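You operate a simulated robot arm through the tools that you are given. There is no shell and no other tool. Be economical: measure what you need, move in short steps, check, and stop when the job is done.

The job below is to be done with a simulated robot arm. You get a single attempt, and the scene is never put back.

JOB
Load nests ten and twelve from the green tray, then run the chain forward two steps.
Fine: switch the chain on for it and off again. Set down upright: white housing.

It is judged by the outcome, as a careful person would: the job done as asked, and still so three seconds after it is handed in. It fails if anything else is knocked over, pushed out of place, dropped, spilled or broken.

ROBOT AND FRAMES
A 7-joint arm with a fingered hand, fixed in place. Base frame: the origin is at the foot of the arm, x ahead of it, y to its left, z up; the work surface is at about z = 0.775. Units: m, rad, N and s.
With the tool pointing down near the work surface it reaches from about 0.26 to 0.82 m from the base axis. Its first joint turns from -2.496 to 2.496 rad. Payload 3 kg.
Tool frame: the origin (TCP) lies between the finger pads and is the grasp point; the fingertips stand 0.026 m ahead of it; z points along the fingers, y is the line along which they close. The gripper opens to 0.148 m. The gripper's body begins 0.073 m behind the TCP. The gripper is a hand of 3 fingers: y runs from the thumb to the fingers, the wrist lies at [0, 0, -0.229] in the tool frame, and closing takes about 1.5 s.
Orientation is that of the tool frame in the base frame, as [roll, pitch, yaw] about the fixed x, y, z axes, in that order (R = Rz(yaw) Ry(pitch) Rx(roll)). With the fingers straight down and closing along the base's y, the tool's x points along the base's -x, its y along +y and its z along -z.

CONTROLS
- The arm moves only by the tool jog_arm. Its argument "moves" is a list of rows, each a list of 7 numbers: the turn, a rotation vector about the tool's x, y, z in rad, then the shift along the tool's x, y, z in m, then the closure, from 0 (fully open) to 1 (shut). In form: [[ax, ay, az, dx, dy, dz, grip], ...]. A call has 1 to 8 rows; each row is the pose to reach, as a shift and turn from the pose commanded when the call began, along the tool's axes at that moment. Rows are played at 5 a second. More than 0.05 m and 0.15 rad between two rows, or a gripper value outside its range, and nothing of the call is played. A pose out of reach is approached as far as the arm can. The call stops where the force on the tool passes 40 N (or 10 N more than at its start, if that is more) or the arm is blocked; 0.2 s more then pass. Each finger travels about 0.153 m/s and halts on what it meets, pressing with about 27 N; the grip force reading is that of the motor and also rises with nothing between the fingers. The clock runs only during rows and for 0.2 s after the last one: add rows that repeat a pose to give the fingers time. The reply holds the time, the measured pose of the TCP, the force on the tool along the base axes, the opening and the grip force, in the units named above and with some noise, with the torque about the TCP (base axes, N m) and any sound that the robot's microphone picked up, and new pictures: "pictures" is both (left out), scene, wrist or none.
- Cameras (640 x 400 px; columns grow to the right, rows downward): "scene" is fixed at [0.0349, -0.5007, 1.3448]; the picture's right is [0.31, -0.95, 0.00], its down [-0.43, -0.14, -0.89] and it looks along [0.85, 0.28, -0.45] (base axes); focal length 331 px, centre (320, 200). "wrist" rides on the gripper at [0.068, -0.039, -0.09] in the tool frame; the picture's right is [0.50, 0.87, 0.00], its down [-0.66, 0.38, -0.65] and it looks along [-0.57, 0.33, 0.76] (tool axes); focal length 222 px, centre (320, 200). There is no depth. A picture from a camera that has moved, and an enlarged one, comes with that camera's place and axes in the base frame and with its lens. The place of the scene camera against the robot may be out by one fixed shift of up to 0.025 m in any direction.
- slide_trunk(by): slides the trunk up (or, below 0, down) by that many m; the arm rides with it, the base frame stays. It gives what a move gives, with no picture.
- grasp_type(shape): the hand has 3 fingers and takes this shape, open, in about a second: jaw (thumb against the fingers, like two jaws); tri (thumb and two fingers); tip (a fingertip pinch); poke (one finger out to press); point (the index stretched); flat (the hand flat); cup (the hand cupped); fist (a fist). The gripper value then closes the fingers along that shape, each until it touches; the sizes above hold for jaw. It gives what a move gives, with no picture.
- close_up(camera, box): a new picture of the part [left, top, right, bottom] of that camera's present view, enlarged. It takes no simulated time.
- job_done(): hands the job in; it is judged then, once.

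Go step by step. Nothing tells you positions but the pictures and the camera data: compare them with the known pose of the tool, close in by small moves and look again before you grip or let go. The budget is 120 turns and 200 pictures, counting those below and the enlarged ones. Unless the task says otherwise, let go and move clear before handing in, and close with one line.

The tools are called after "Call:" as a command line: name --pt "numbers of a row" for each row, then --argument value for the rest, lists and objects as JSON in quotes. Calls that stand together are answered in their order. jog_arm: Moves the arm, as the interface text tells. Its arguments: {"type":"object","properties":{"moves":{"type":"array","items":{"type":"array","items":{"type":"number"}}},"pictures":{"type":"string","enum":["both","scene","wrist","none"]}},"required":["moves"]} The other tools are called the same way: slide_trunk (by) slides the trunk up or down; grasp_type (shape) gives the hand a shape; close_up (camera, box) takes an enlarged picture of a part of a camera's view; job_done () hands the job in.

At the start:

```text
time: 0.0
ee_pos: [0.8034, -0.4143, 1.1643]
tool_rot: [-3.14, 0.001, 3.141]
contact_force: [-1.1, -0.1, 0.4]
moment: [0.03, 0.0, 0.04]
opening: 0.1478
grip_force: 0.1
shape: jaw
trunk travel left (down, up): [-0.775, 0.115]
```

scene: 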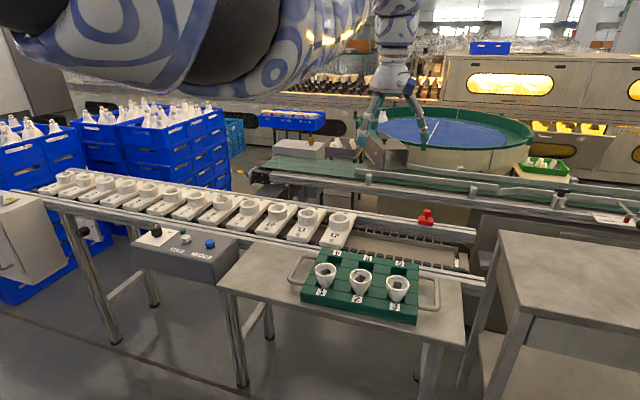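
wrist: 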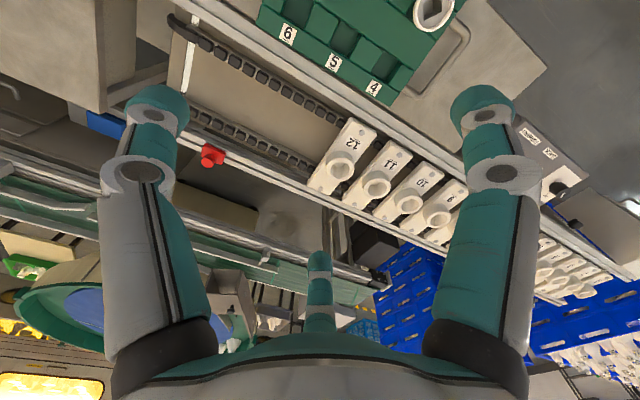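

I see a chain conveyor of numbered nests, a control box with knob/buttons, and a green tray with three white housings. I'll look closer at each first.

Call:
close_up --camera "scene" --box '[280, 230, 450, 336]'

Call:
close_up --camera "scene" --box '[120, 215, 250, 296]'

Call:
close_up --camera "scene" --box '[180, 170, 370, 289]'

Call:
close_up --camera "scene" --box '[20, 160, 212, 280]'

```text
3.76 times, centred on (365, 283) of scene
camera zoom: at [0.0349, -0.5007, 1.3448], right [0.31, -0.95, 0.0], down [-0.43, -0.14, -0.89], along [0.85, 0.28, -0.45], focal length 1248 px, centre (151, -112)
```

zoom: 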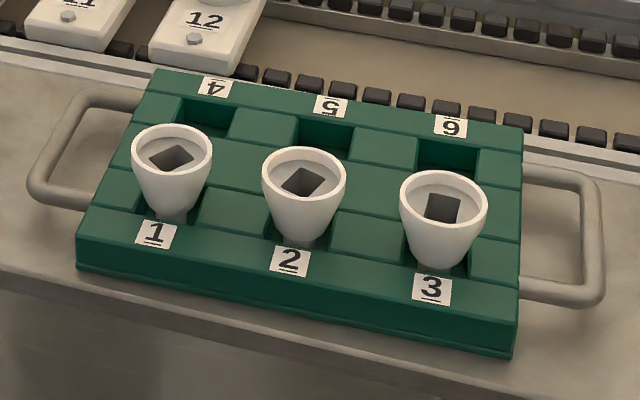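

```text
4.92 times, centred on (185, 256) of scene
camera zoom: at [0.0349, -0.5007, 1.3448], right [0.31, -0.95, 0.0], down [-0.43, -0.14, -0.89], along [0.85, 0.28, -0.45], focal length 1631 px, centre (985, -73)
```

zoom: 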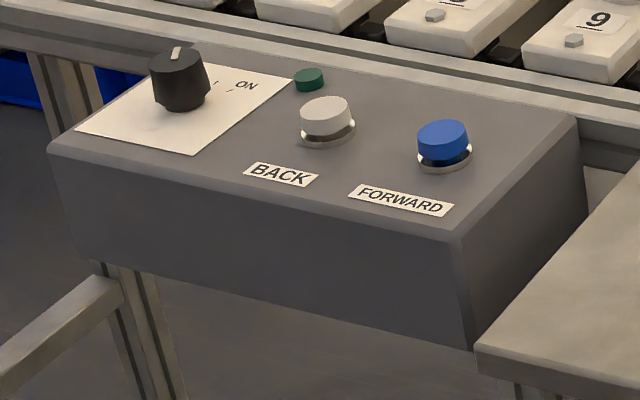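

```text
3.36 times, centred on (275, 230) of scene
camera zoom: at [0.0349, -0.5007, 1.3448], right [0.31, -0.95, 0.0], down [-0.43, -0.14, -0.89], along [0.85, 0.28, -0.45], focal length 1114 px, centre (471, 101)
```

zoom: 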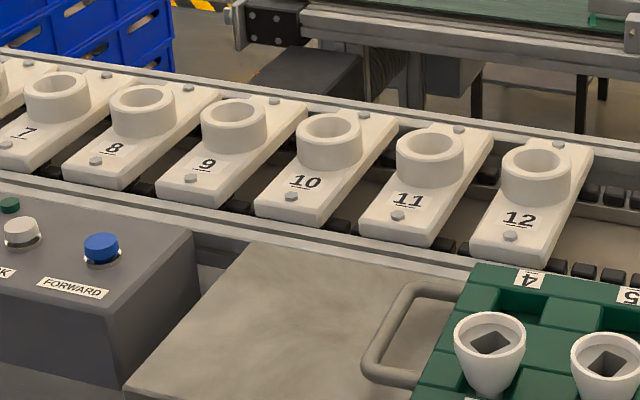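

```text
3.33 times, centred on (116, 220) of scene
camera zoom: at [0.0349, -0.5007, 1.3448], right [0.31, -0.95, 0.0], down [-0.43, -0.14, -0.89], along [0.85, 0.28, -0.45], focal length 1105 px, centre (1000, 133)
```

zoom: 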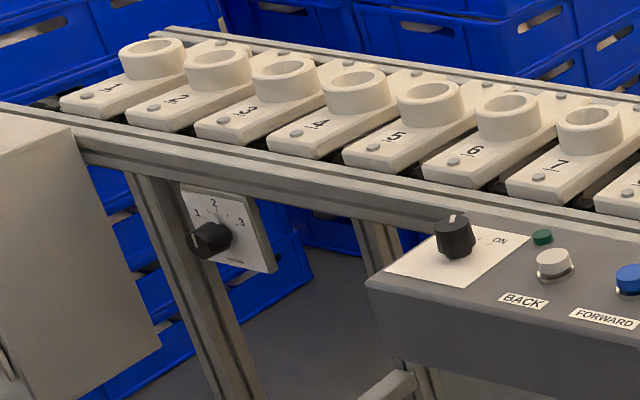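

Tray housings are near x≈0.67, y≈-0.30/-0.40/-0.48; nest 12 near (0.96,-0.27) and 10 near (0.93,-0.07). I'll check the red thing, the side dial and the wrist view in detail.

Call:
close_up --camera "scene" --box '[340, 190, 500, 290]'

Call:
close_up --camera "scene" --box '[60, 205, 124, 245]'

Call:
close_up --camera "scene" --box '[135, 220, 199, 260]'

Call:
close_up --camera "wrist" --box '[160, 0, 480, 200]'

```text
4.00 times, centred on (420, 240) of scene
camera zoom: at [0.0349, -0.5007, 1.3448], right [0.31, -0.95, 0.0], down [-0.43, -0.14, -0.89], along [0.85, 0.28, -0.45], focal length 1326 px, centre (-80, 40)
```

zoom: 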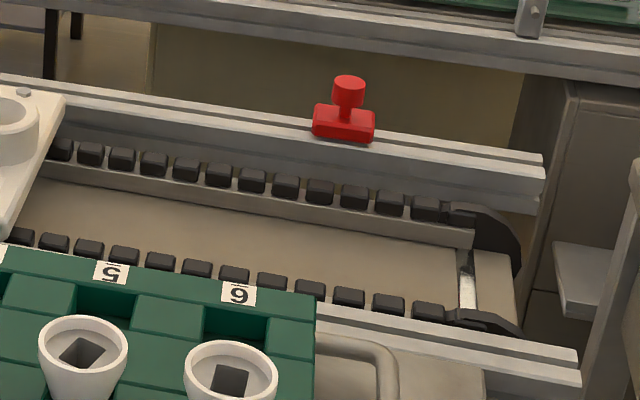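

```text
10.00 times, centred on (92, 225) of scene
camera zoom: at [0.0349, -0.5007, 1.3448], right [0.31, -0.95, 0.0], down [-0.43, -0.14, -0.89], along [0.85, 0.28, -0.45], focal length 3314 px, centre (2600, -50)
```

zoom: 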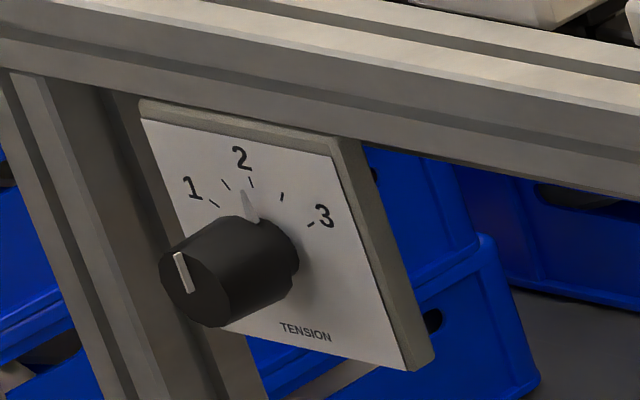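

```text
10.00 times, centred on (167, 240) of scene
camera zoom: at [0.0349, -0.5007, 1.3448], right [0.31, -0.95, 0.0], down [-0.43, -0.14, -0.89], along [0.85, 0.28, -0.45], focal length 3314 px, centre (1850, -200)
```

zoom: 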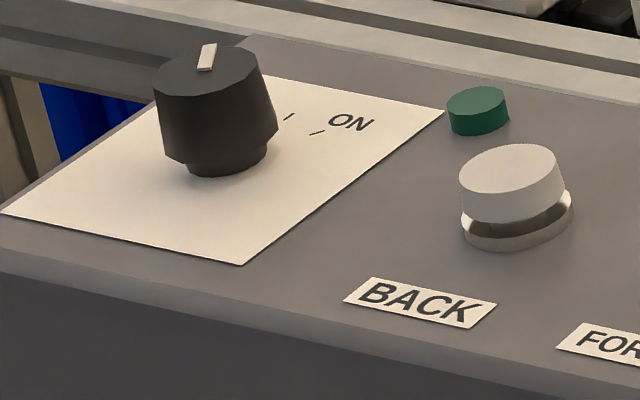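

```text
2.00 times, centred on (320, 100) of wrist
camera zoom: at [0.7381, -0.4528, 1.2535], right [-0.5, 0.87, 0.0], down [0.66, 0.38, 0.65], along [0.57, 0.33, -0.76], focal length 444 px, centre (320, 400)
```

zoom: 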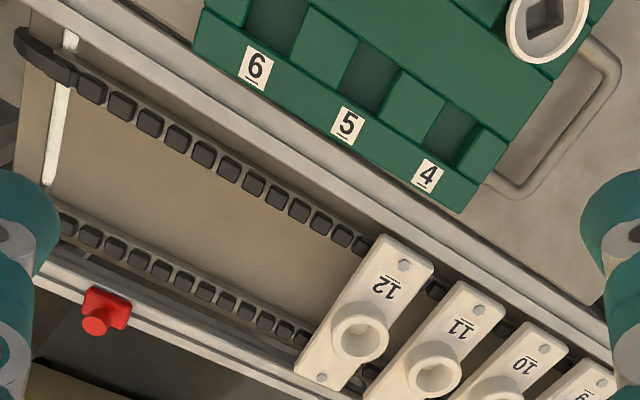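

The red part sits on the far rail and the side dial is a tension setting; neither needs touching. I'll move back and look at the tray from closer by.

Call:
jog_arm --pt "0 0 0 0.04 0.0 0.016 0" --pt "0 0 0 0.08 0 0.032 0" --pt "0 0 0 0.12 0 0.048 0" --pt "0 0 0 0.16 0 0.064 0" --pt "0 0 0 0.2 0 0.08 0" --pt "0 0 0 0.24 0 0.096 0" --pt "0 0 0 0.283 0 0.114 0"

```text
time: 1.6
ee_pos: [0.5199, -0.4161, 1.048]
tool_rot: [-3.141, -0.001, 3.141]
contact_force: [-0.5, 0.4, -0.1]
moment: [0.0, -0.01, 0.01]
opening: 0.1476
grip_force: 0.1
shape: jaw
out of reach, approached as far as the arm can: row 1, 2, 3, 4, 5
trunk travel left (down, up): [-0.775, 0.115]
camera wrist: at [0.454, -0.4542, 1.1377], right [-0.5, 0.87, 0.0], down [0.66, 0.38, 0.65], along [0.57, 0.33, -0.76], focal length 222 px, centre (320, 200)
```

scene: 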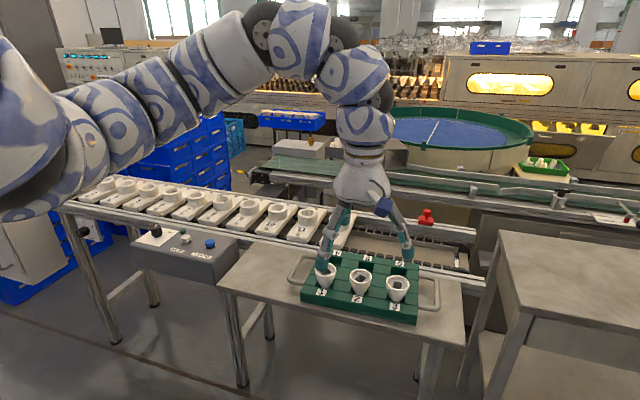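
wrist: 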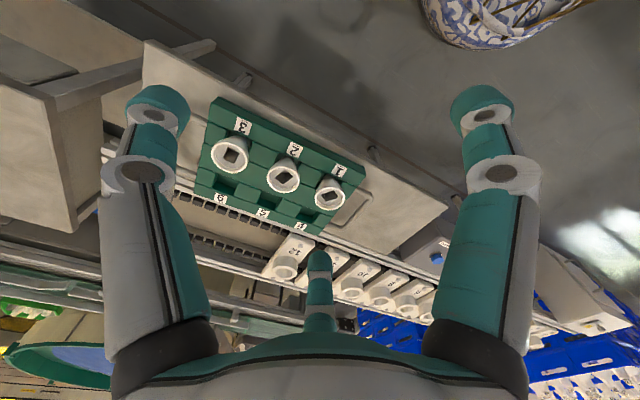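

Housings' rims are near x≈0.69, z≈0.80. Reach is the concern for the nests, so I raise the tool and lower the trunk, then test the far reach.

Call:
jog_arm --pt "0 0 0 0 0 -0.05 0" --pt "0 0 0 0 0 -0.1 0" --pt "0 0 0 0 0 -0.15 0" --pt "0 0 0 0 0 -0.2 0" --pt "0 0 0 0 0 -0.25 0" --pictures "none"

Call:
slide_trunk --by -0.25

Call:
jog_arm --pt "0 0 0 -0.04 0.02 0 0" --pt "0 0 0 -0.08 0.04 0 0" --pt "0 0 0 -0.12 0.06 0 0" --pt "0 0 0 -0.16 0.08 0 0" --pt "0 0 0 -0.2 0.1 0 0" --pt "0 0 0 -0.24 0.12 0 0" --pt "0 0 0 -0.28 0.14 0 0" --pt "0 0 0 -0.32 0.16 0 0"

```text
time: 2.8
ee_pos: [0.5058, -0.3644, 1.2135]
tool_rot: [-3.04, 0.046, 3.112]
contact_force: [-1.0, 0.9, 0.0]
moment: [0.0, -0.01, -0.02]
opening: 0.148
grip_force: 0.1
shape: jaw
out of reach, approached as far as the arm can: row 1, 2, 3, 4, 5
trunk travel left (down, up): [-0.775, 0.115]
```

```text
time: 5.4
ee_pos: [0.5048, -0.3651, 0.9643]
tool_rot: [-3.042, 0.044, 3.113]
contact_force: [0.0, -0.3, -0.5]
moment: [0.03, 0.04, -0.03]
opening: 0.148
grip_force: 0.1
shape: jaw
trunk travel left (down, up): [-0.525, 0.365]
```

```text
time: 7.4
ee_pos: [0.6654, -0.3602, 0.9451]
tool_rot: [-3.032, 0.234, 2.936]
contact_force: [-0.7, 0.2, 0.1]
moment: [-0.03, -0.03, -0.02]
opening: 0.148
grip_force: 0.1
shape: jaw
out of reach, approached as far as the arm can: row 1, 2, 3, 4, 5, 6, 7, 8
trunk travel left (down, up): [-0.525, 0.365]
stopped in row 8: the arm was blocked; the commanded pose is now the measured one
camera wrist: at [0.5756, -0.3719, 1.0205], right [-0.28, 0.94, -0.21], down [0.58, 0.34, 0.74], along [0.77, 0.09, -0.64], focal length 222 px, centre (320, 200)
```

scene: 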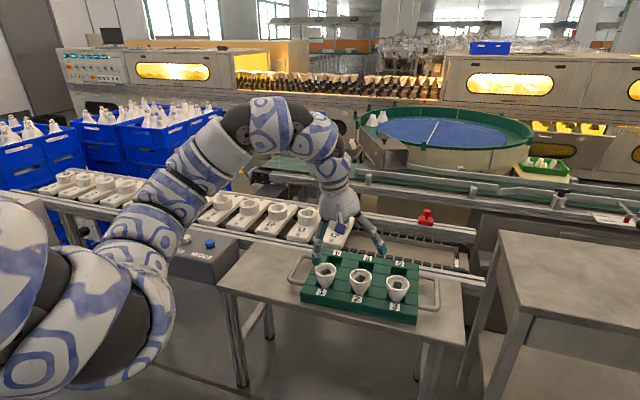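
wrist: 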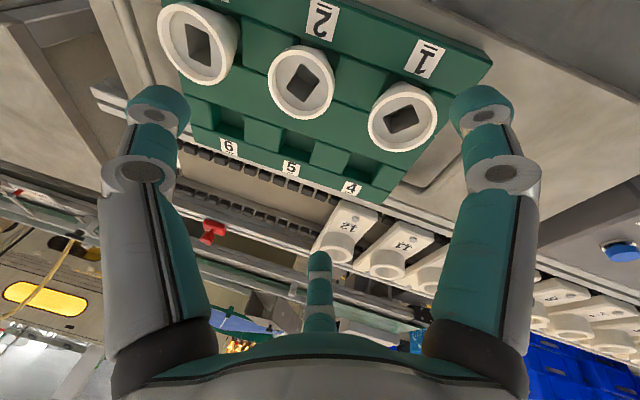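

The arm ran into a limit in this configuration. I'll put the trunk back partway and try smaller moves to learn how it behaves.

Call:
slide_trunk --by 0.25

Call:
jog_arm --pt "0 0 0 0.0 0 0.02 0" --pt "0 0 0 0 0 0.04 0" --pt "0 0 0 0.0 0 0.06 0" --pt "0 0 0 0 0 0.08 0" --pictures "scene"

```text
time: 10.0
ee_pos: [0.6669, -0.3629, 1.1941]
tool_rot: [-3.032, 0.234, 2.937]
contact_force: [0.4, 0.4, -1.1]
moment: [0.03, 0.01, -0.01]
opening: 0.148
grip_force: 0.2
shape: jaw
trunk travel left (down, up): [-0.775, 0.115]
```

```text
time: 11.0
ee_pos: [0.6808, -0.377, 1.1175]
tool_rot: [-3.031, 0.234, 2.933]
contact_force: [0.6, -0.1, 0.4]
moment: [0.0, 0.0, 0.01]
opening: 0.148
grip_force: 0.0
shape: jaw
trunk travel left (down, up): [-0.775, 0.115]
```

scene: 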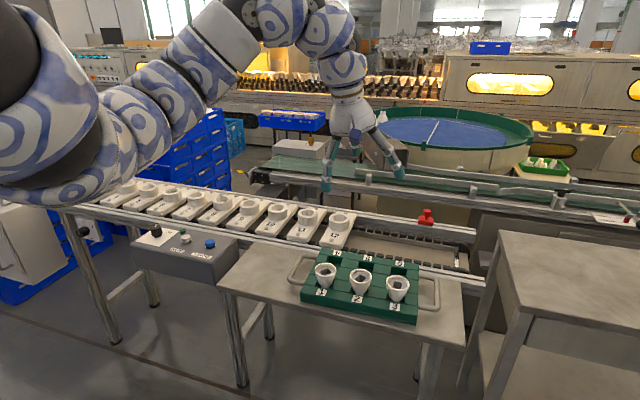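

Downward motion works and a forward tilt of the tool comes naturally, which also gives reach. I'll set a clean tilt (pitch 0.4, no roll or yaw error) and see.

Call:
jog_arm --pt "-0.053 -0.055 -0.068 0 0 0 0" --pt "-0.106 -0.11 -0.136 0 0 0 0" --pt "-0.158 -0.166 -0.203 0 0 0.0 0" --pt "-0.158 -0.166 -0.203 0 0 0.04 0" --pt "-0.158 -0.166 -0.203 0 0 0.08 0" --pt "-0.158 -0.166 -0.203 0 0 0.08 0" --pictures "none"

```text
time: 12.4
ee_pos: [0.6989, -0.386, 1.0387]
tool_rot: [-3.123, 0.386, -3.124]
contact_force: [0.6, 0.3, -0.5]
moment: [-0.06, 0.04, -0.02]
opening: 0.148
grip_force: 0.1
shape: jaw
trunk travel left (down, up): [-0.775, 0.115]
```

That worked with no reach complaint. Now I test reaching out to nest 12's area at a safe height.

Call:
jog_arm --pt "0 0 0 -0.034 0.022 0.0226 0" --pt "0 0 0 -0.068 0.044 0.045 0" --pt "0 0 0 -0.102 0.066 0.068 0" --pt "0 0 0 -0.136 0.088 0.09 0" --pt "0 0 0 -0.17 0.11 0.113 0"

```text
time: 13.6
ee_pos: [0.8996, -0.2775, 0.9945]
tool_rot: [-3.122, 0.389, -3.125]
contact_force: [0.5, -0.7, -0.1]
moment: [0.01, 0.0, 0.05]
opening: 0.1481
grip_force: 0.0
shape: jaw
trunk travel left (down, up): [-0.775, 0.115]
camera wrist: at [0.8048, -0.3161, 1.0535], right [-0.47, 0.86, -0.2], down [0.36, 0.4, 0.85], along [0.81, 0.32, -0.49], focal length 222 px, centre (320, 200)
```

scene: 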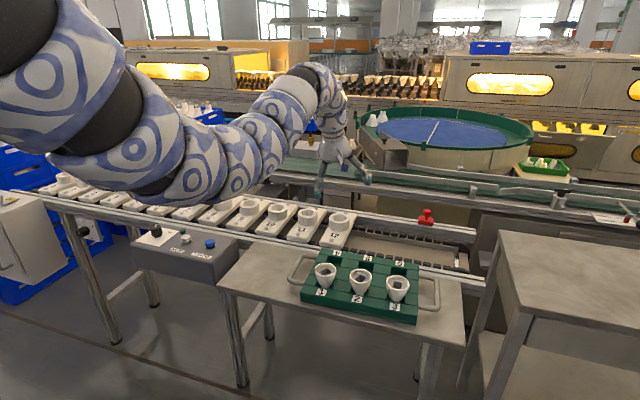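
wrist: 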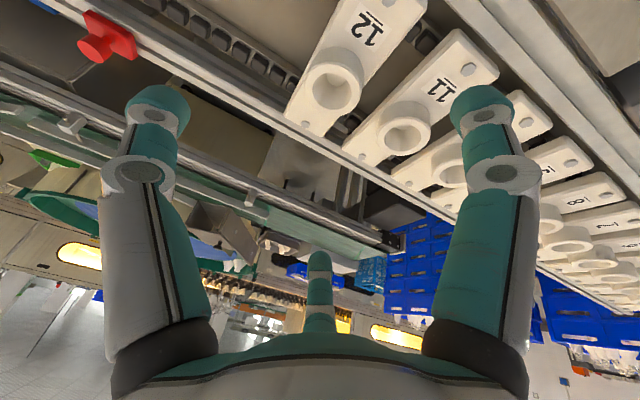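

The tilted pose reaches nest 12's area (ring about (0.97,-0.27)). I'll go back above housing 1, partly closing the hand to see how the fingers sit.

Call:
jog_arm --pt "0 0 0 0.04 0 -0.01 0.1" --pt "0 0 0 0.08 0 -0.02 0.2" --pt "0 0 0 0.12 0 -0.03 0.3" --pt "0 0 0 0.16 0 -0.04 0.4" --pt "0 0 0 0.2 -0.01 -0.05 0.42" --pt "0 0 0 0.23 -0.02 -0.04 0.42" --pt "0 0 0 0.23 -0.02 -0.04 0.42"

```text
time: 15.2
ee_pos: [0.6691, -0.3001, 0.9505]
tool_rot: [-3.121, 0.387, -3.124]
contact_force: [0.3, -0.1, 0.1]
moment: [0.03, 0.0, 0.02]
opening: 0.0866
grip_force: 0.1
shape: jaw
trunk travel left (down, up): [-0.775, 0.115]
camera wrist: at [0.5744, -0.3388, 1.0078], right [-0.47, 0.86, -0.2], down [0.36, 0.4, 0.85], along [0.81, 0.33, -0.49], focal length 222 px, centre (320, 200)
```

scene: 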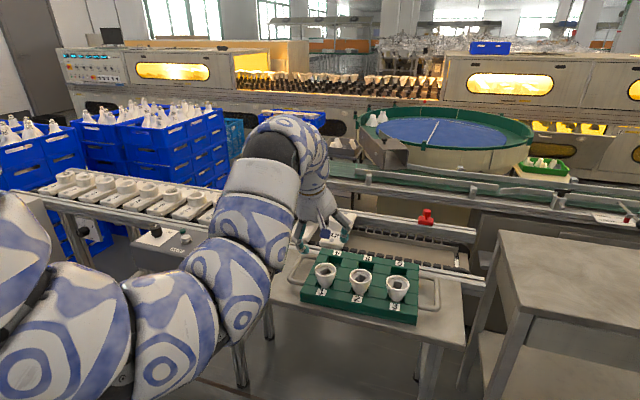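
wrist: 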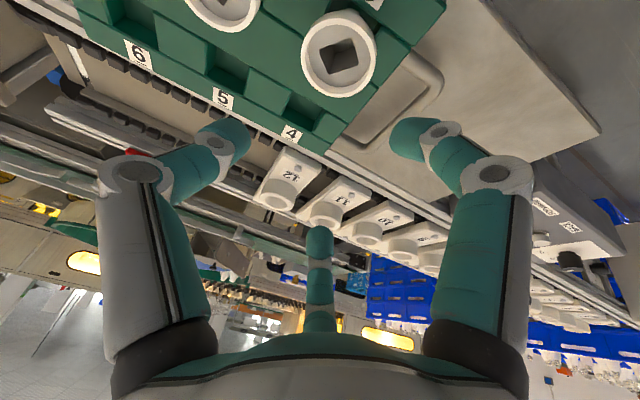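

The thumb is on the -y side with two fingers at +y. I'll enlarge both views to calibrate the scene camera and the housing height.

Call:
close_up --camera "scene" --box '[280, 190, 408, 270]'

Call:
close_up --camera "wrist" --box '[160, 0, 480, 200]'

```text
5.00 times, centred on (344, 230) of scene
camera zoom: at [0.0349, -0.5007, 1.3448], right [0.31, -0.95, 0.0], down [-0.43, -0.14, -0.89], along [0.85, 0.28, -0.45], focal length 1657 px, centre (200, 50)
```

zoom: 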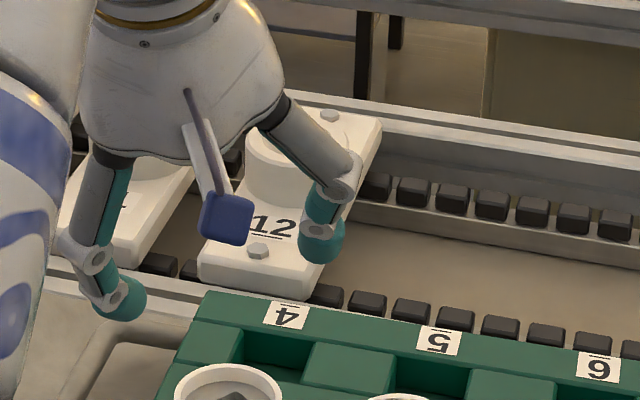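

```text
2.00 times, centred on (320, 100) of wrist
camera zoom: at [0.5744, -0.3388, 1.0078], right [-0.47, 0.86, -0.2], down [0.36, 0.4, 0.85], along [0.81, 0.33, -0.49], focal length 444 px, centre (320, 400)
```

zoom: 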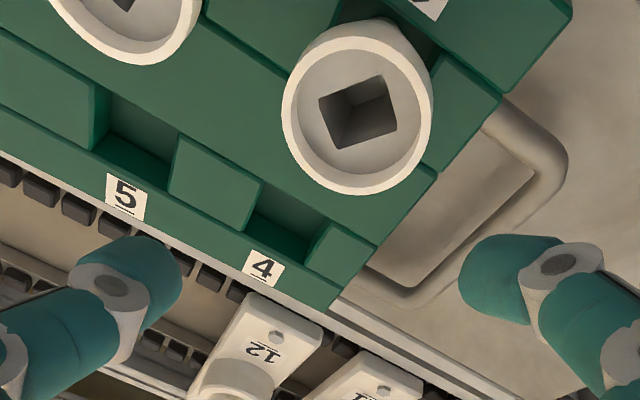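

Calibrated: the scene camera is ~0.02 m higher than stated; housing 1's rim is about (0.653,-0.318,0.848), the tray top z≈0.81. Moving down to just above it.

Call:
jog_arm --pt "0 0 0 0.017 -0.009 0.02 0.42" --pt "0 0 0 0.0338 -0.018 0.04 0.42" --pt "0 0 0 0.0338 -0.018 0.04 0.42"

Call:
close_up --camera "scene" --box '[272, 210, 400, 290]'

```text
time: 16.0
ee_pos: [0.6542, -0.3198, 0.8994]
tool_rot: [-3.123, 0.389, -3.124]
contact_force: [-0.3, 0.3, -0.1]
moment: [0.0, 0.01, 0.03]
opening: 0.0863
grip_force: 0.1
shape: jaw
trunk travel left (down, up): [-0.775, 0.115]
camera wrist: at [0.5589, -0.358, 0.9581], right [-0.47, 0.86, -0.2], down [0.36, 0.4, 0.85], along [0.81, 0.33, -0.49], focal length 222 px, centre (320, 200)
```

scene: 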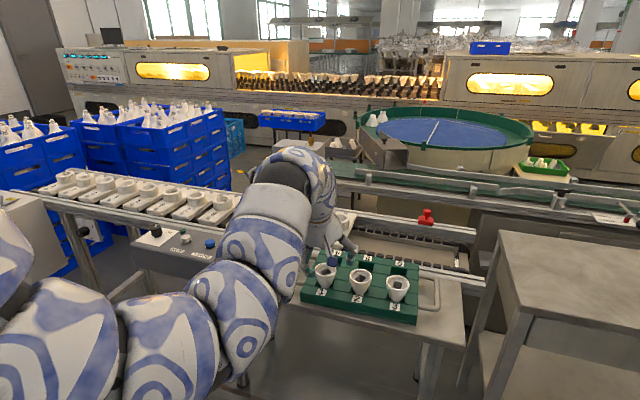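
wrist: 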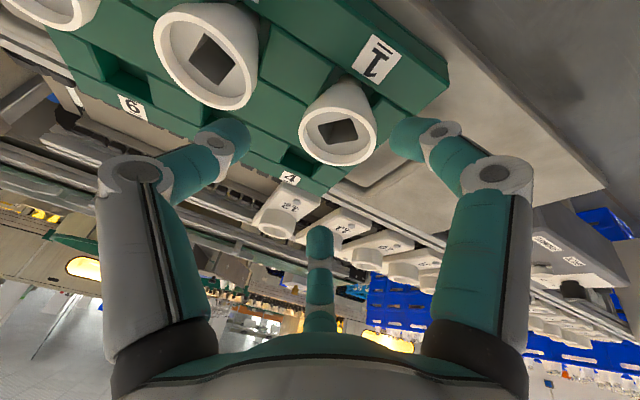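

```text
5.00 times, centred on (336, 250) of scene
camera zoom: at [0.0349, -0.5007, 1.3448], right [0.31, -0.95, 0.0], down [-0.43, -0.14, -0.89], along [0.85, 0.28, -0.45], focal length 1657 px, centre (240, -50)
```

zoom: 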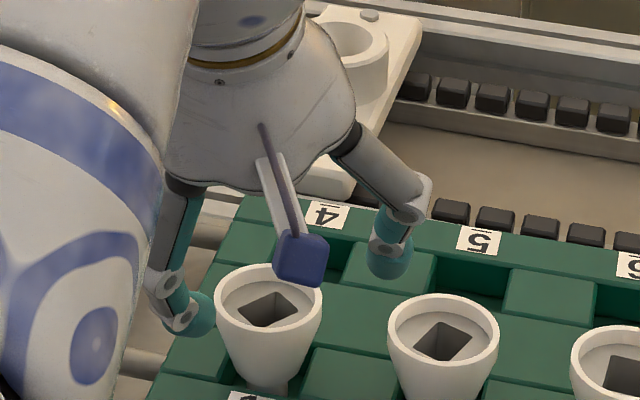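

Refined housing 1 at about (0.659,-0.317), rim z≈0.835. I narrow the opening to 0.07 to keep clear of housing 2, then descend partway and look.

Call:
jog_arm --pt "0 0 0 0 0.003 0 0.53" --pt "0 0 0 0 0.004 0 0.53" --pt "0 0 0 0.0065 0.004 0.0225 0.53" --pt "0 0 0 0.0065 0.004 0.0225 0.53" --pictures "wrist"

Call:
close_up --camera "scene" --box '[290, 230, 386, 290]'

```text
time: 17.0
ee_pos: [0.6563, -0.3145, 0.8761]
tool_rot: [-3.122, 0.387, -3.124]
contact_force: [-0.9, -0.1, -0.3]
moment: [-0.01, 0.02, 0.01]
opening: 0.0701
grip_force: 0.0
shape: jaw
trunk travel left (down, up): [-0.775, 0.115]
camera wrist: at [0.5613, -0.3539, 0.9336], right [-0.47, 0.86, -0.2], down [0.36, 0.4, 0.85], along [0.81, 0.33, -0.49], focal length 222 px, centre (320, 200)
```

wrist: 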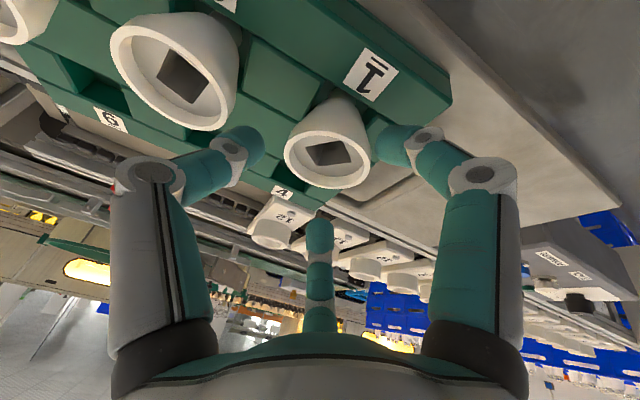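

```text
6.67 times, centred on (338, 260) of scene
camera zoom: at [0.0349, -0.5007, 1.3448], right [0.31, -0.95, 0.0], down [-0.43, -0.14, -0.89], along [0.85, 0.28, -0.45], focal length 2209 px, centre (200, -200)
```

zoom: 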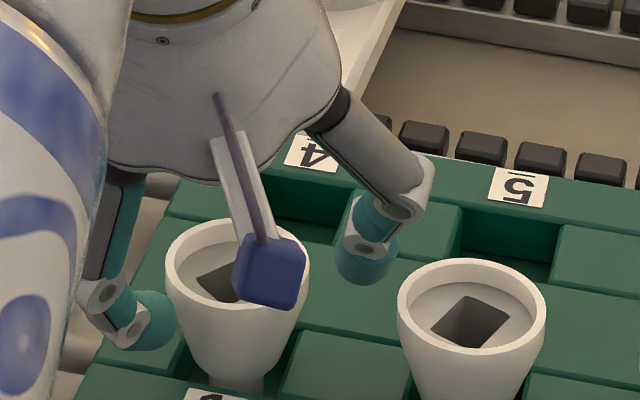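

Housing 1 rim centre confirmed at about (0.659,-0.318,0.837). Descending to grip height.

Call:
jog_arm --pt "0 0 0 0.0035 -0.0015 0.0125 0.53" --pt "0 0 0 0.007 -0.003 0.025 0.53" --pt "0 0 0 0.007 -0.003 0.025 0.53" --pictures "wrist"

Call:
close_up --camera "scene" --box '[290, 230, 386, 290]'

```text
time: 17.8
ee_pos: [0.6595, -0.3181, 0.8494]
tool_rot: [-3.121, 0.387, -3.125]
contact_force: [-0.9, 0.8, 5.6]
moment: [0.09, 0.15, -0.01]
opening: 0.0694
grip_force: 0.1
shape: jaw
trunk travel left (down, up): [-0.775, 0.115]
camera wrist: at [0.5641, -0.3564, 0.9071], right [-0.47, 0.86, -0.2], down [0.36, 0.4, 0.85], along [0.81, 0.33, -0.49], focal length 222 px, centre (320, 200)
```

wrist: 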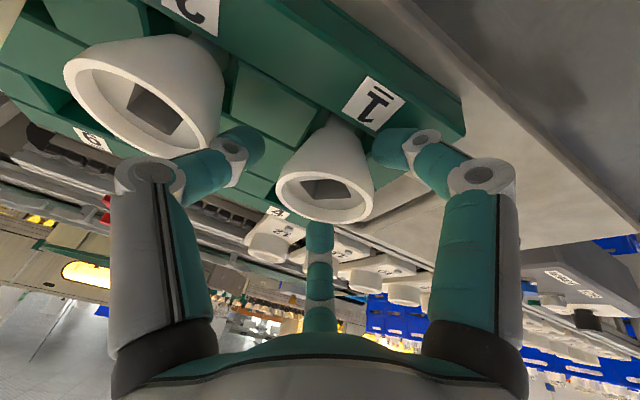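

```text
6.67 times, centred on (338, 260) of scene
camera zoom: at [0.0349, -0.5007, 1.3448], right [0.31, -0.95, 0.0], down [-0.43, -0.14, -0.89], along [0.85, 0.28, -0.45], focal length 2209 px, centre (200, -200)
```

zoom: 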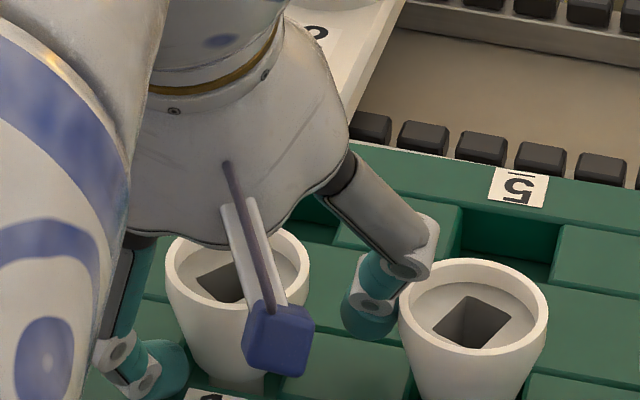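

A light 5.6 N upward touch—probably a fingertip on the tray—so I raise 4 mm and close.

Call:
jog_arm --pt "0 0 0 -0.0015 0 -0.0037 0.53" --pt "0 0 0 -0.0015 0 -0.0037 0.6" --pt "0 0 0 -0.0015 0 -0.0037 0.7" --pt "0 0 0 -0.0015 0 -0.0037 0.8" --pt "0 0 0 -0.0015 0 -0.0037 0.9" --pt "0 0 0 -0.0015 0 -0.0037 0.9" --pictures "wrist"

Call:
close_up --camera "scene" --box '[290, 230, 386, 290]'

```text
time: 19.2
ee_pos: [0.6597, -0.3171, 0.8534]
tool_rot: [-3.121, 0.385, -3.124]
contact_force: [-0.4, 0.3, -0.3]
moment: [-0.03, 0.0, 0.0]
opening: 0.0438
grip_force: 26.8
shape: jaw
trunk travel left (down, up): [-0.775, 0.115]
camera wrist: at [0.5643, -0.3569, 0.9111], right [-0.47, 0.86, -0.2], down [0.36, 0.4, 0.85], along [0.81, 0.33, -0.49], focal length 222 px, centre (320, 200)
```

wrist: 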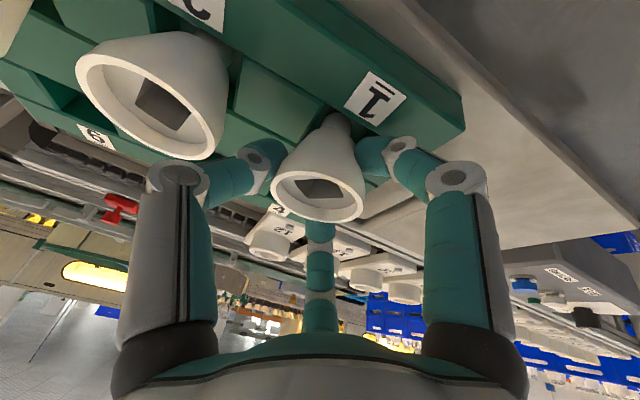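

```text
6.67 times, centred on (338, 260) of scene
camera zoom: at [0.0349, -0.5007, 1.3448], right [0.31, -0.95, 0.0], down [-0.43, -0.14, -0.89], along [0.85, 0.28, -0.45], focal length 2209 px, centre (200, -200)
```

zoom: 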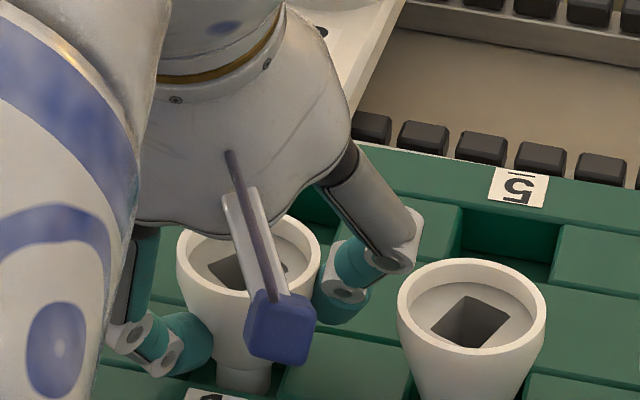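

Held (opening 0.044, 27 N); the cone rode up slightly but stays upright. Lifting.

Call:
jog_arm --pt "0 0 0 -0.004 0 -0.009 0.95" --pt "0 0 0 -0.0115 0 -0.028 0.95" --pt "0 0 0 -0.023 0 -0.055 0.95" --pt "0 0 0 -0.034 0 -0.083 0.95" --pt "0 0 0 -0.034 0 -0.083 0.95"

Call:
close_up --camera "scene" --box '[280, 200, 408, 280]'

```text
time: 20.4
ee_pos: [0.66, -0.3183, 0.943]
tool_rot: [-3.121, 0.384, -3.127]
contact_force: [-0.2, -0.5, 0.4]
moment: [-0.01, 0.0, -0.01]
opening: 0.0441
grip_force: 27.2
shape: jaw
trunk travel left (down, up): [-0.775, 0.115]
camera wrist: at [0.5649, -0.3573, 1.0017], right [-0.47, 0.86, -0.2], down [0.36, 0.4, 0.85], along [0.81, 0.33, -0.49], focal length 222 px, centre (320, 200)
```

scene: 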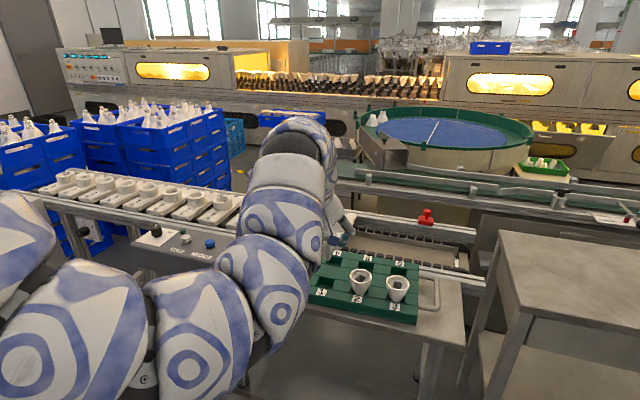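
wrist: 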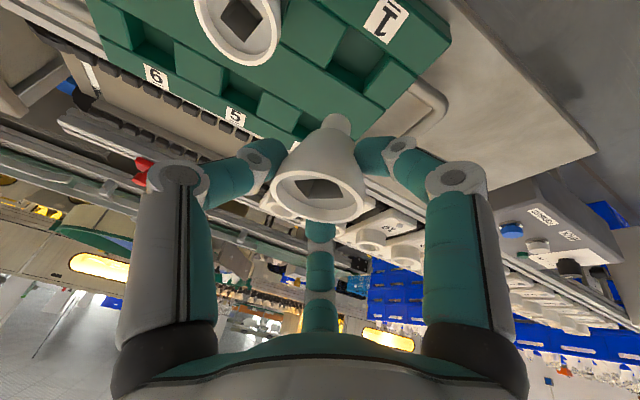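

```text
5.00 times, centred on (344, 240) of scene
camera zoom: at [0.0349, -0.5007, 1.3448], right [0.31, -0.95, 0.0], down [-0.43, -0.14, -0.89], along [0.85, 0.28, -0.45], focal length 1657 px, centre (200, 0)
```

zoom: 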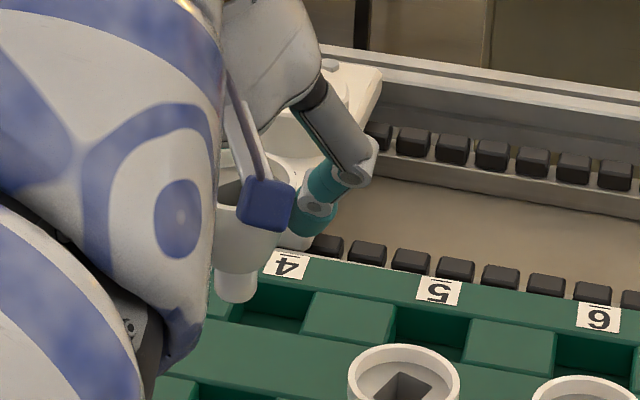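

The housing is held upright, its axis about 6 mm ahead of the TCP, its bottom ~0.072 m below it. Carrying it to just short of nest 12, high.

Call:
jog_arm --pt "0 0 0 -0.033 0.006 0.001 0.95" --pt "0 0 0 -0.067 0.0115 0.01 0.95" --pt "0 0 0 -0.1 0.017 0.022 0.95" --pt "0 0 0 -0.133 0.023 0.035 0.95" --pt "0 0 0 -0.167 0.029 0.048 0.95" --pt "0 0 0 -0.2 0.035 0.061 0.95" --pt "0 0 0 -0.234 0.04 0.074 0.95" --pt "0 0 0 -0.26 0.046 0.083 0.95"

Call:
close_up --camera "scene" --box '[290, 160, 418, 240]'

Call:
close_up --camera "wrist" --box '[240, 0, 496, 160]'

```text
time: 22.2
ee_pos: [0.9351, -0.2662, 0.9629]
tool_rot: [-3.124, 0.385, -3.125]
contact_force: [0.4, 0.3, -1.0]
moment: [0.02, -0.02, 0.01]
opening: 0.0434
grip_force: 26.7
shape: jaw
trunk travel left (down, up): [-0.775, 0.115]
camera wrist: at [0.84, -0.306, 1.0209], right [-0.47, 0.86, -0.2], down [0.36, 0.4, 0.85], along [0.81, 0.33, -0.49], focal length 222 px, centre (320, 200)
```

scene: 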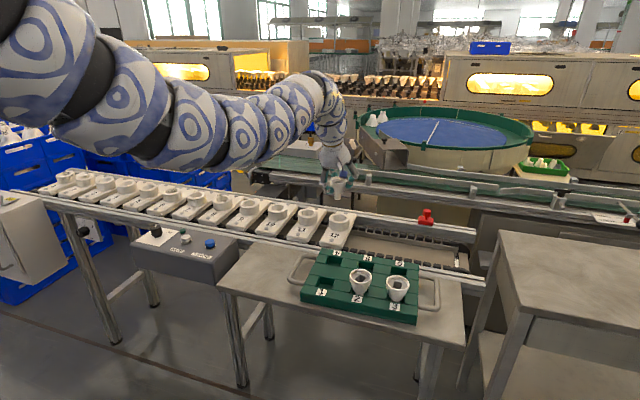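
wrist: 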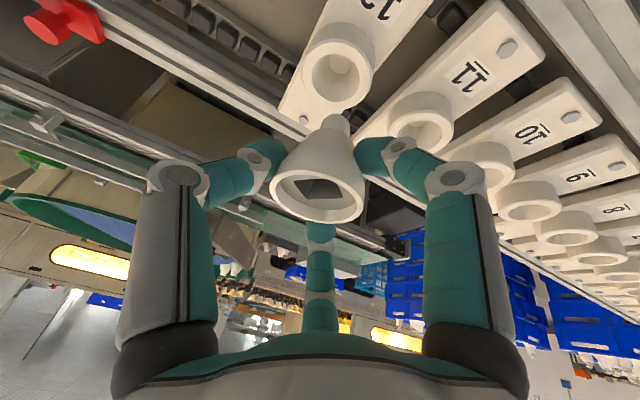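

```text
5.00 times, centred on (354, 200) of scene
camera zoom: at [0.0349, -0.5007, 1.3448], right [0.31, -0.95, 0.0], down [-0.43, -0.14, -0.89], along [0.85, 0.28, -0.45], focal length 1657 px, centre (150, 200)
```

zoom: 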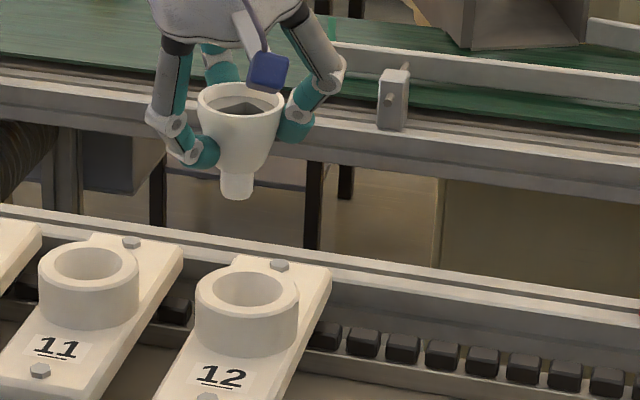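

```text
2.50 times, centred on (368, 80) of wrist
camera zoom: at [0.84, -0.306, 1.0209], right [-0.47, 0.86, -0.2], down [0.36, 0.4, 0.85], along [0.81, 0.33, -0.49], focal length 555 px, centre (200, 500)
```

zoom: 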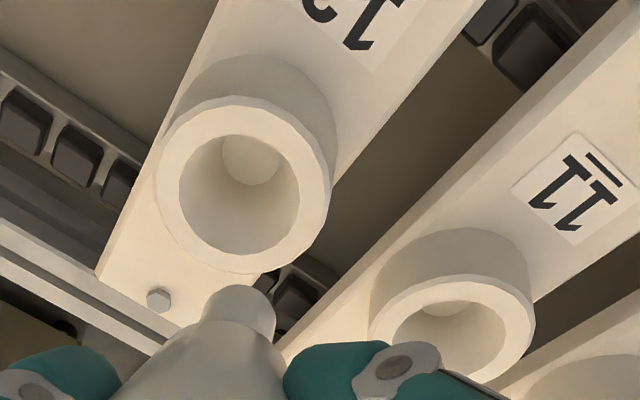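

Nest 12's ring top centre works out to about (0.960,-0.270,0.817). I move above it and down until the stem is just over the hole.

Call:
jog_arm --pt "0 0 0 -0.0088 -0.002 0.0036 0.95" --pt "0 0 0 -0.0176 -0.004 0.0072 0.95" --pt "0 0 0 -0.006 -0.004 0.036 0.95" --pt "0 0 0 0.006 -0.004 0.0655 0.95" --pt "0 0 0 0.006 -0.004 0.0655 0.95" --pictures "none"

Call:
close_up --camera "scene" --box '[300, 180, 396, 240]'

Call:
close_up --camera "wrist" --box '[240, 50, 496, 210]'

```text
time: 23.4
ee_pos: [0.9518, -0.2729, 0.9001]
tool_rot: [-3.123, 0.388, -3.126]
contact_force: [-0.2, 0.5, -0.8]
moment: [0.02, 0.0, -0.01]
opening: 0.0436
grip_force: 26.8
shape: jaw
trunk travel left (down, up): [-0.775, 0.115]
```

```text
6.67 times, centred on (348, 210) of scene
camera zoom: at [0.0349, -0.5007, 1.3448], right [0.31, -0.95, 0.0], down [-0.43, -0.14, -0.89], along [0.85, 0.28, -0.45], focal length 2209 px, centre (133, 133)
```

zoom: 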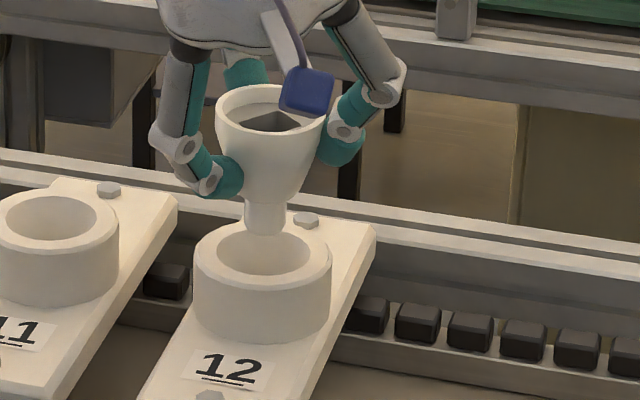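

```text
2.50 times, centred on (368, 130) of wrist
camera zoom: at [0.8569, -0.3107, 0.9583], right [-0.47, 0.86, -0.2], down [0.36, 0.4, 0.85], along [0.81, 0.33, -0.49], focal length 555 px, centre (200, 375)
```

zoom: 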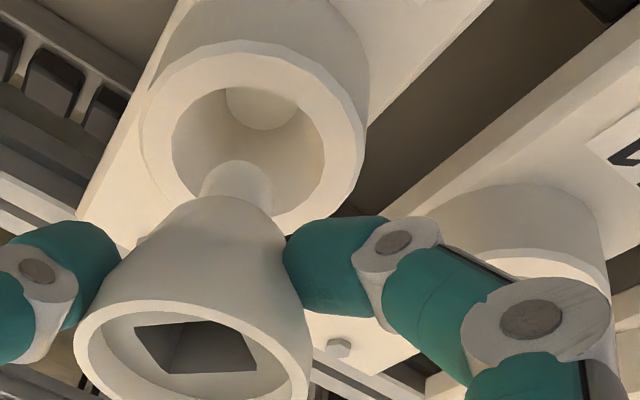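

Stem is over the hole with good alignment. Descending stepwise while watching force.

Call:
jog_arm --pt "0 0 0 0.0038 0 0.00925 0.95" --pt "0 0 0 0.0076 0 0.0185 0.95" --pt "0 0 0 0.0076 0 0.0185 0.95" --pictures "none"

Call:
close_up --camera "scene" --box '[300, 180, 396, 240]'

Call:
close_up --camera "wrist" --box '[240, 70, 496, 230]'

```text
time: 24.2
ee_pos: [0.9512, -0.2732, 0.8785]
tool_rot: [-3.122, 0.386, -3.122]
contact_force: [-0.7, 0.9, 0.0]
moment: [-0.02, 0.02, -0.02]
opening: 0.0435
grip_force: 26.9
shape: jaw
trunk travel left (down, up): [-0.775, 0.115]
```

```text
6.67 times, centred on (348, 210) of scene
camera zoom: at [0.0349, -0.5007, 1.3448], right [0.31, -0.95, 0.0], down [-0.43, -0.14, -0.89], along [0.85, 0.28, -0.45], focal length 2209 px, centre (133, 133)
```

zoom: 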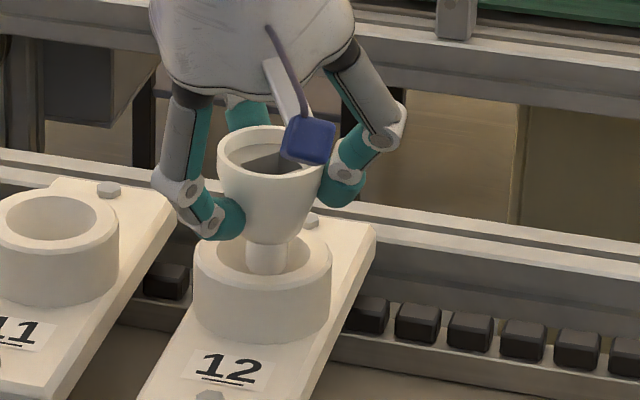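

```text
2.50 times, centred on (368, 150) of wrist
camera zoom: at [0.8557, -0.3123, 0.9371], right [-0.47, 0.86, -0.2], down [0.36, 0.4, 0.85], along [0.81, 0.33, -0.49], focal length 555 px, centre (200, 325)
```

zoom: 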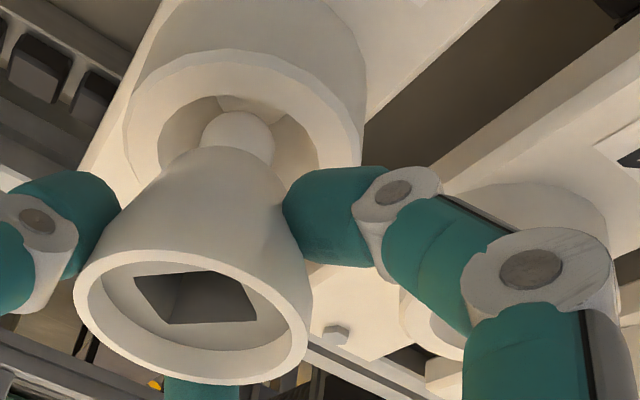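

Call:
jog_arm --pt "0 0 0 0.0019 0 0.0046 0.95" --pt "0 0 0 0.0038 0 0.00925 0.95" --pt "0 0 0 0.0057 0 0.0139 0.95" --pt "0 0 0 0.0057 0 0.0139 0.95" --pictures "none"

Call:
close_up --camera "scene" --box '[300, 180, 396, 240]'

Call:
close_up --camera "wrist" --box '[240, 70, 496, 230]'

```text
time: 25.2
ee_pos: [0.9492, -0.2732, 0.8645]
tool_rot: [-3.124, 0.388, -3.123]
contact_force: [0.1, -0.1, -0.7]
moment: [0.01, -0.02, 0.01]
opening: 0.0433
grip_force: 26.7
shape: jaw
trunk travel left (down, up): [-0.775, 0.115]
```

```text
6.67 times, centred on (348, 210) of scene
camera zoom: at [0.0349, -0.5007, 1.3448], right [0.31, -0.95, 0.0], down [-0.43, -0.14, -0.89], along [0.85, 0.28, -0.45], focal length 2209 px, centre (133, 133)
```

zoom: 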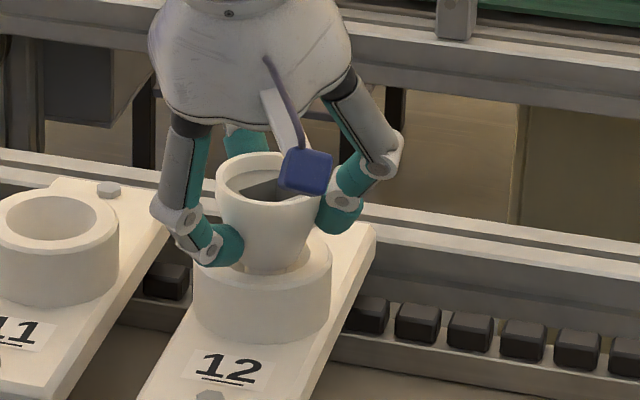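

```text
2.50 times, centred on (368, 150) of wrist
camera zoom: at [0.8554, -0.3118, 0.9227], right [-0.47, 0.86, -0.2], down [0.36, 0.4, 0.85], along [0.81, 0.33, -0.49], focal length 555 px, centre (200, 325)
```

zoom: 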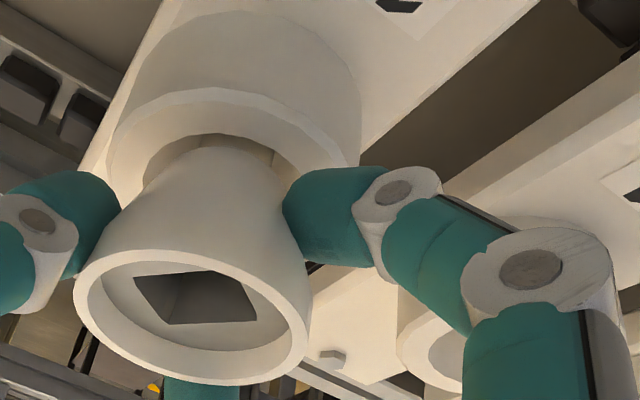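

Call:
jog_arm --pt "0 0 0 0.0 0 0.004 0.95" --pt "0 0 0 0.0005 0 0.008 0.95" --pt "0 0 0 0.001 0 0.011 0.95" --pt "0 0 0 0.001 0 0.011 0.95" --pictures "none"

Call:
close_up --camera "scene" --box '[300, 180, 396, 240]'

Call:
close_up --camera "wrist" --box '[240, 70, 496, 230]'

```text
time: 26.2
ee_pos: [0.9518, -0.2717, 0.8545]
tool_rot: [-3.122, 0.388, -3.125]
contact_force: [0.5, 0.0, 1.4]
moment: [0.01, 0.02, 0.0]
opening: 0.0436
grip_force: 27.1
shape: jaw
trunk travel left (down, up): [-0.775, 0.115]
```

```text
6.67 times, centred on (348, 210) of scene
camera zoom: at [0.0349, -0.5007, 1.3448], right [0.31, -0.95, 0.0], down [-0.43, -0.14, -0.89], along [0.85, 0.28, -0.45], focal length 2209 px, centre (133, 133)
```

zoom: 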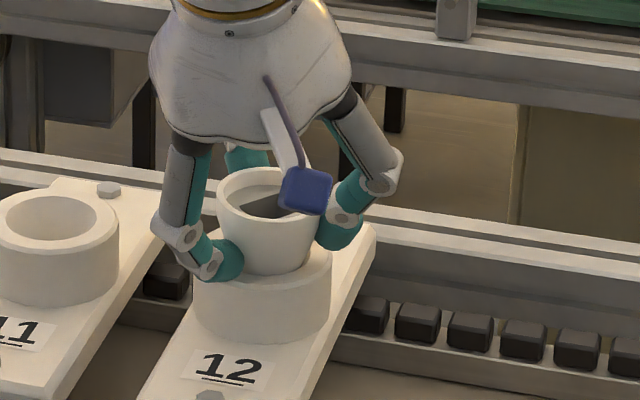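

```text
2.50 times, centred on (368, 150) of wrist
camera zoom: at [0.8574, -0.3117, 0.9127], right [-0.47, 0.86, -0.2], down [0.36, 0.4, 0.85], along [0.81, 0.33, -0.49], focal length 555 px, centre (200, 325)
```

zoom: 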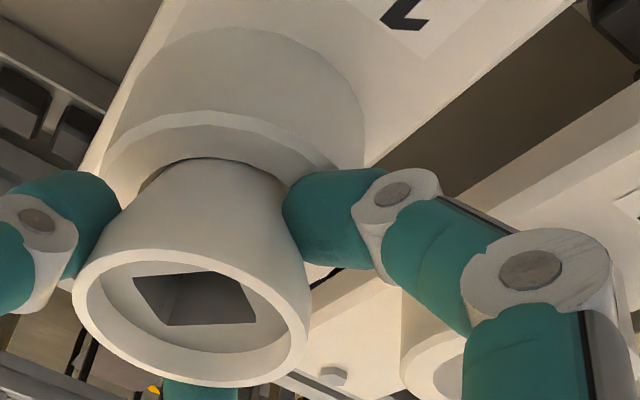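

Call:
jog_arm --pt "0 0 0 0.0008 0 0.0018 0.95" --pt "0 0 0 0.0015 0 0.0037 0.95" --pt "0 0 0 0.0015 0 0.0037 0.95" --pictures "none"

```text
time: 27.0
ee_pos: [0.9516, -0.2754, 0.8533]
tool_rot: [-3.122, 0.39, -3.125]
contact_force: [1.1, 1.2, 8.1]
moment: [0.12, 0.12, -0.02]
opening: 0.0439
grip_force: 26.9
shape: jaw
trunk travel left (down, up): [-0.775, 0.115]
```

A fingertip touches the ring top (contact at the near +y side); the housing is nearly seated. I ease up a millimetre and open slowly.

Call:
jog_arm --pt "0 0 0 -0.0008 0.001 -0.0018 0.72" --pt "0 0 0 -0.0008 0.001 -0.0018 0.69" --pt "0 0 0 -0.0008 0.001 -0.0018 0.66" --pt "0 0 0 -0.0008 0.001 -0.0018 0.63" --pt "0 0 0 -0.0008 0.001 -0.0018 0.6" --pt "0 0 0 -0.0008 0.001 -0.0018 0.6" --pictures "wrist"

Call:
close_up --camera "scene" --box '[300, 180, 396, 240]'

```text
time: 28.4
ee_pos: [0.9516, -0.2718, 0.853]
tool_rot: [-3.123, 0.387, -3.124]
contact_force: [1.3, -1.6, 5.0]
moment: [0.03, 0.04, -0.05]
opening: 0.0568
grip_force: 0.0
shape: jaw
trunk travel left (down, up): [-0.775, 0.115]
camera wrist: at [0.8576, -0.3116, 0.9112], right [-0.47, 0.86, -0.2], down [0.36, 0.4, 0.85], along [0.81, 0.33, -0.49], focal length 222 px, centre (320, 200)
```

wrist: 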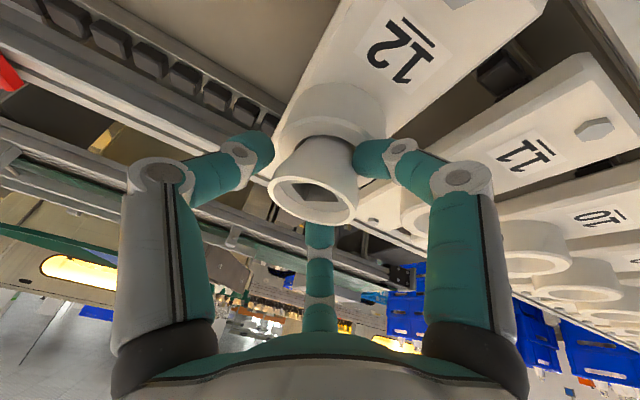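

```text
6.67 times, centred on (348, 210) of scene
camera zoom: at [0.0349, -0.5007, 1.3448], right [0.31, -0.95, 0.0], down [-0.43, -0.14, -0.89], along [0.85, 0.28, -0.45], focal length 2209 px, centre (133, 133)
```

zoom: 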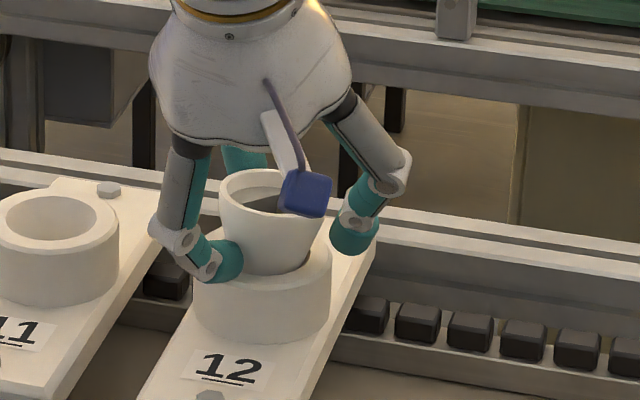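

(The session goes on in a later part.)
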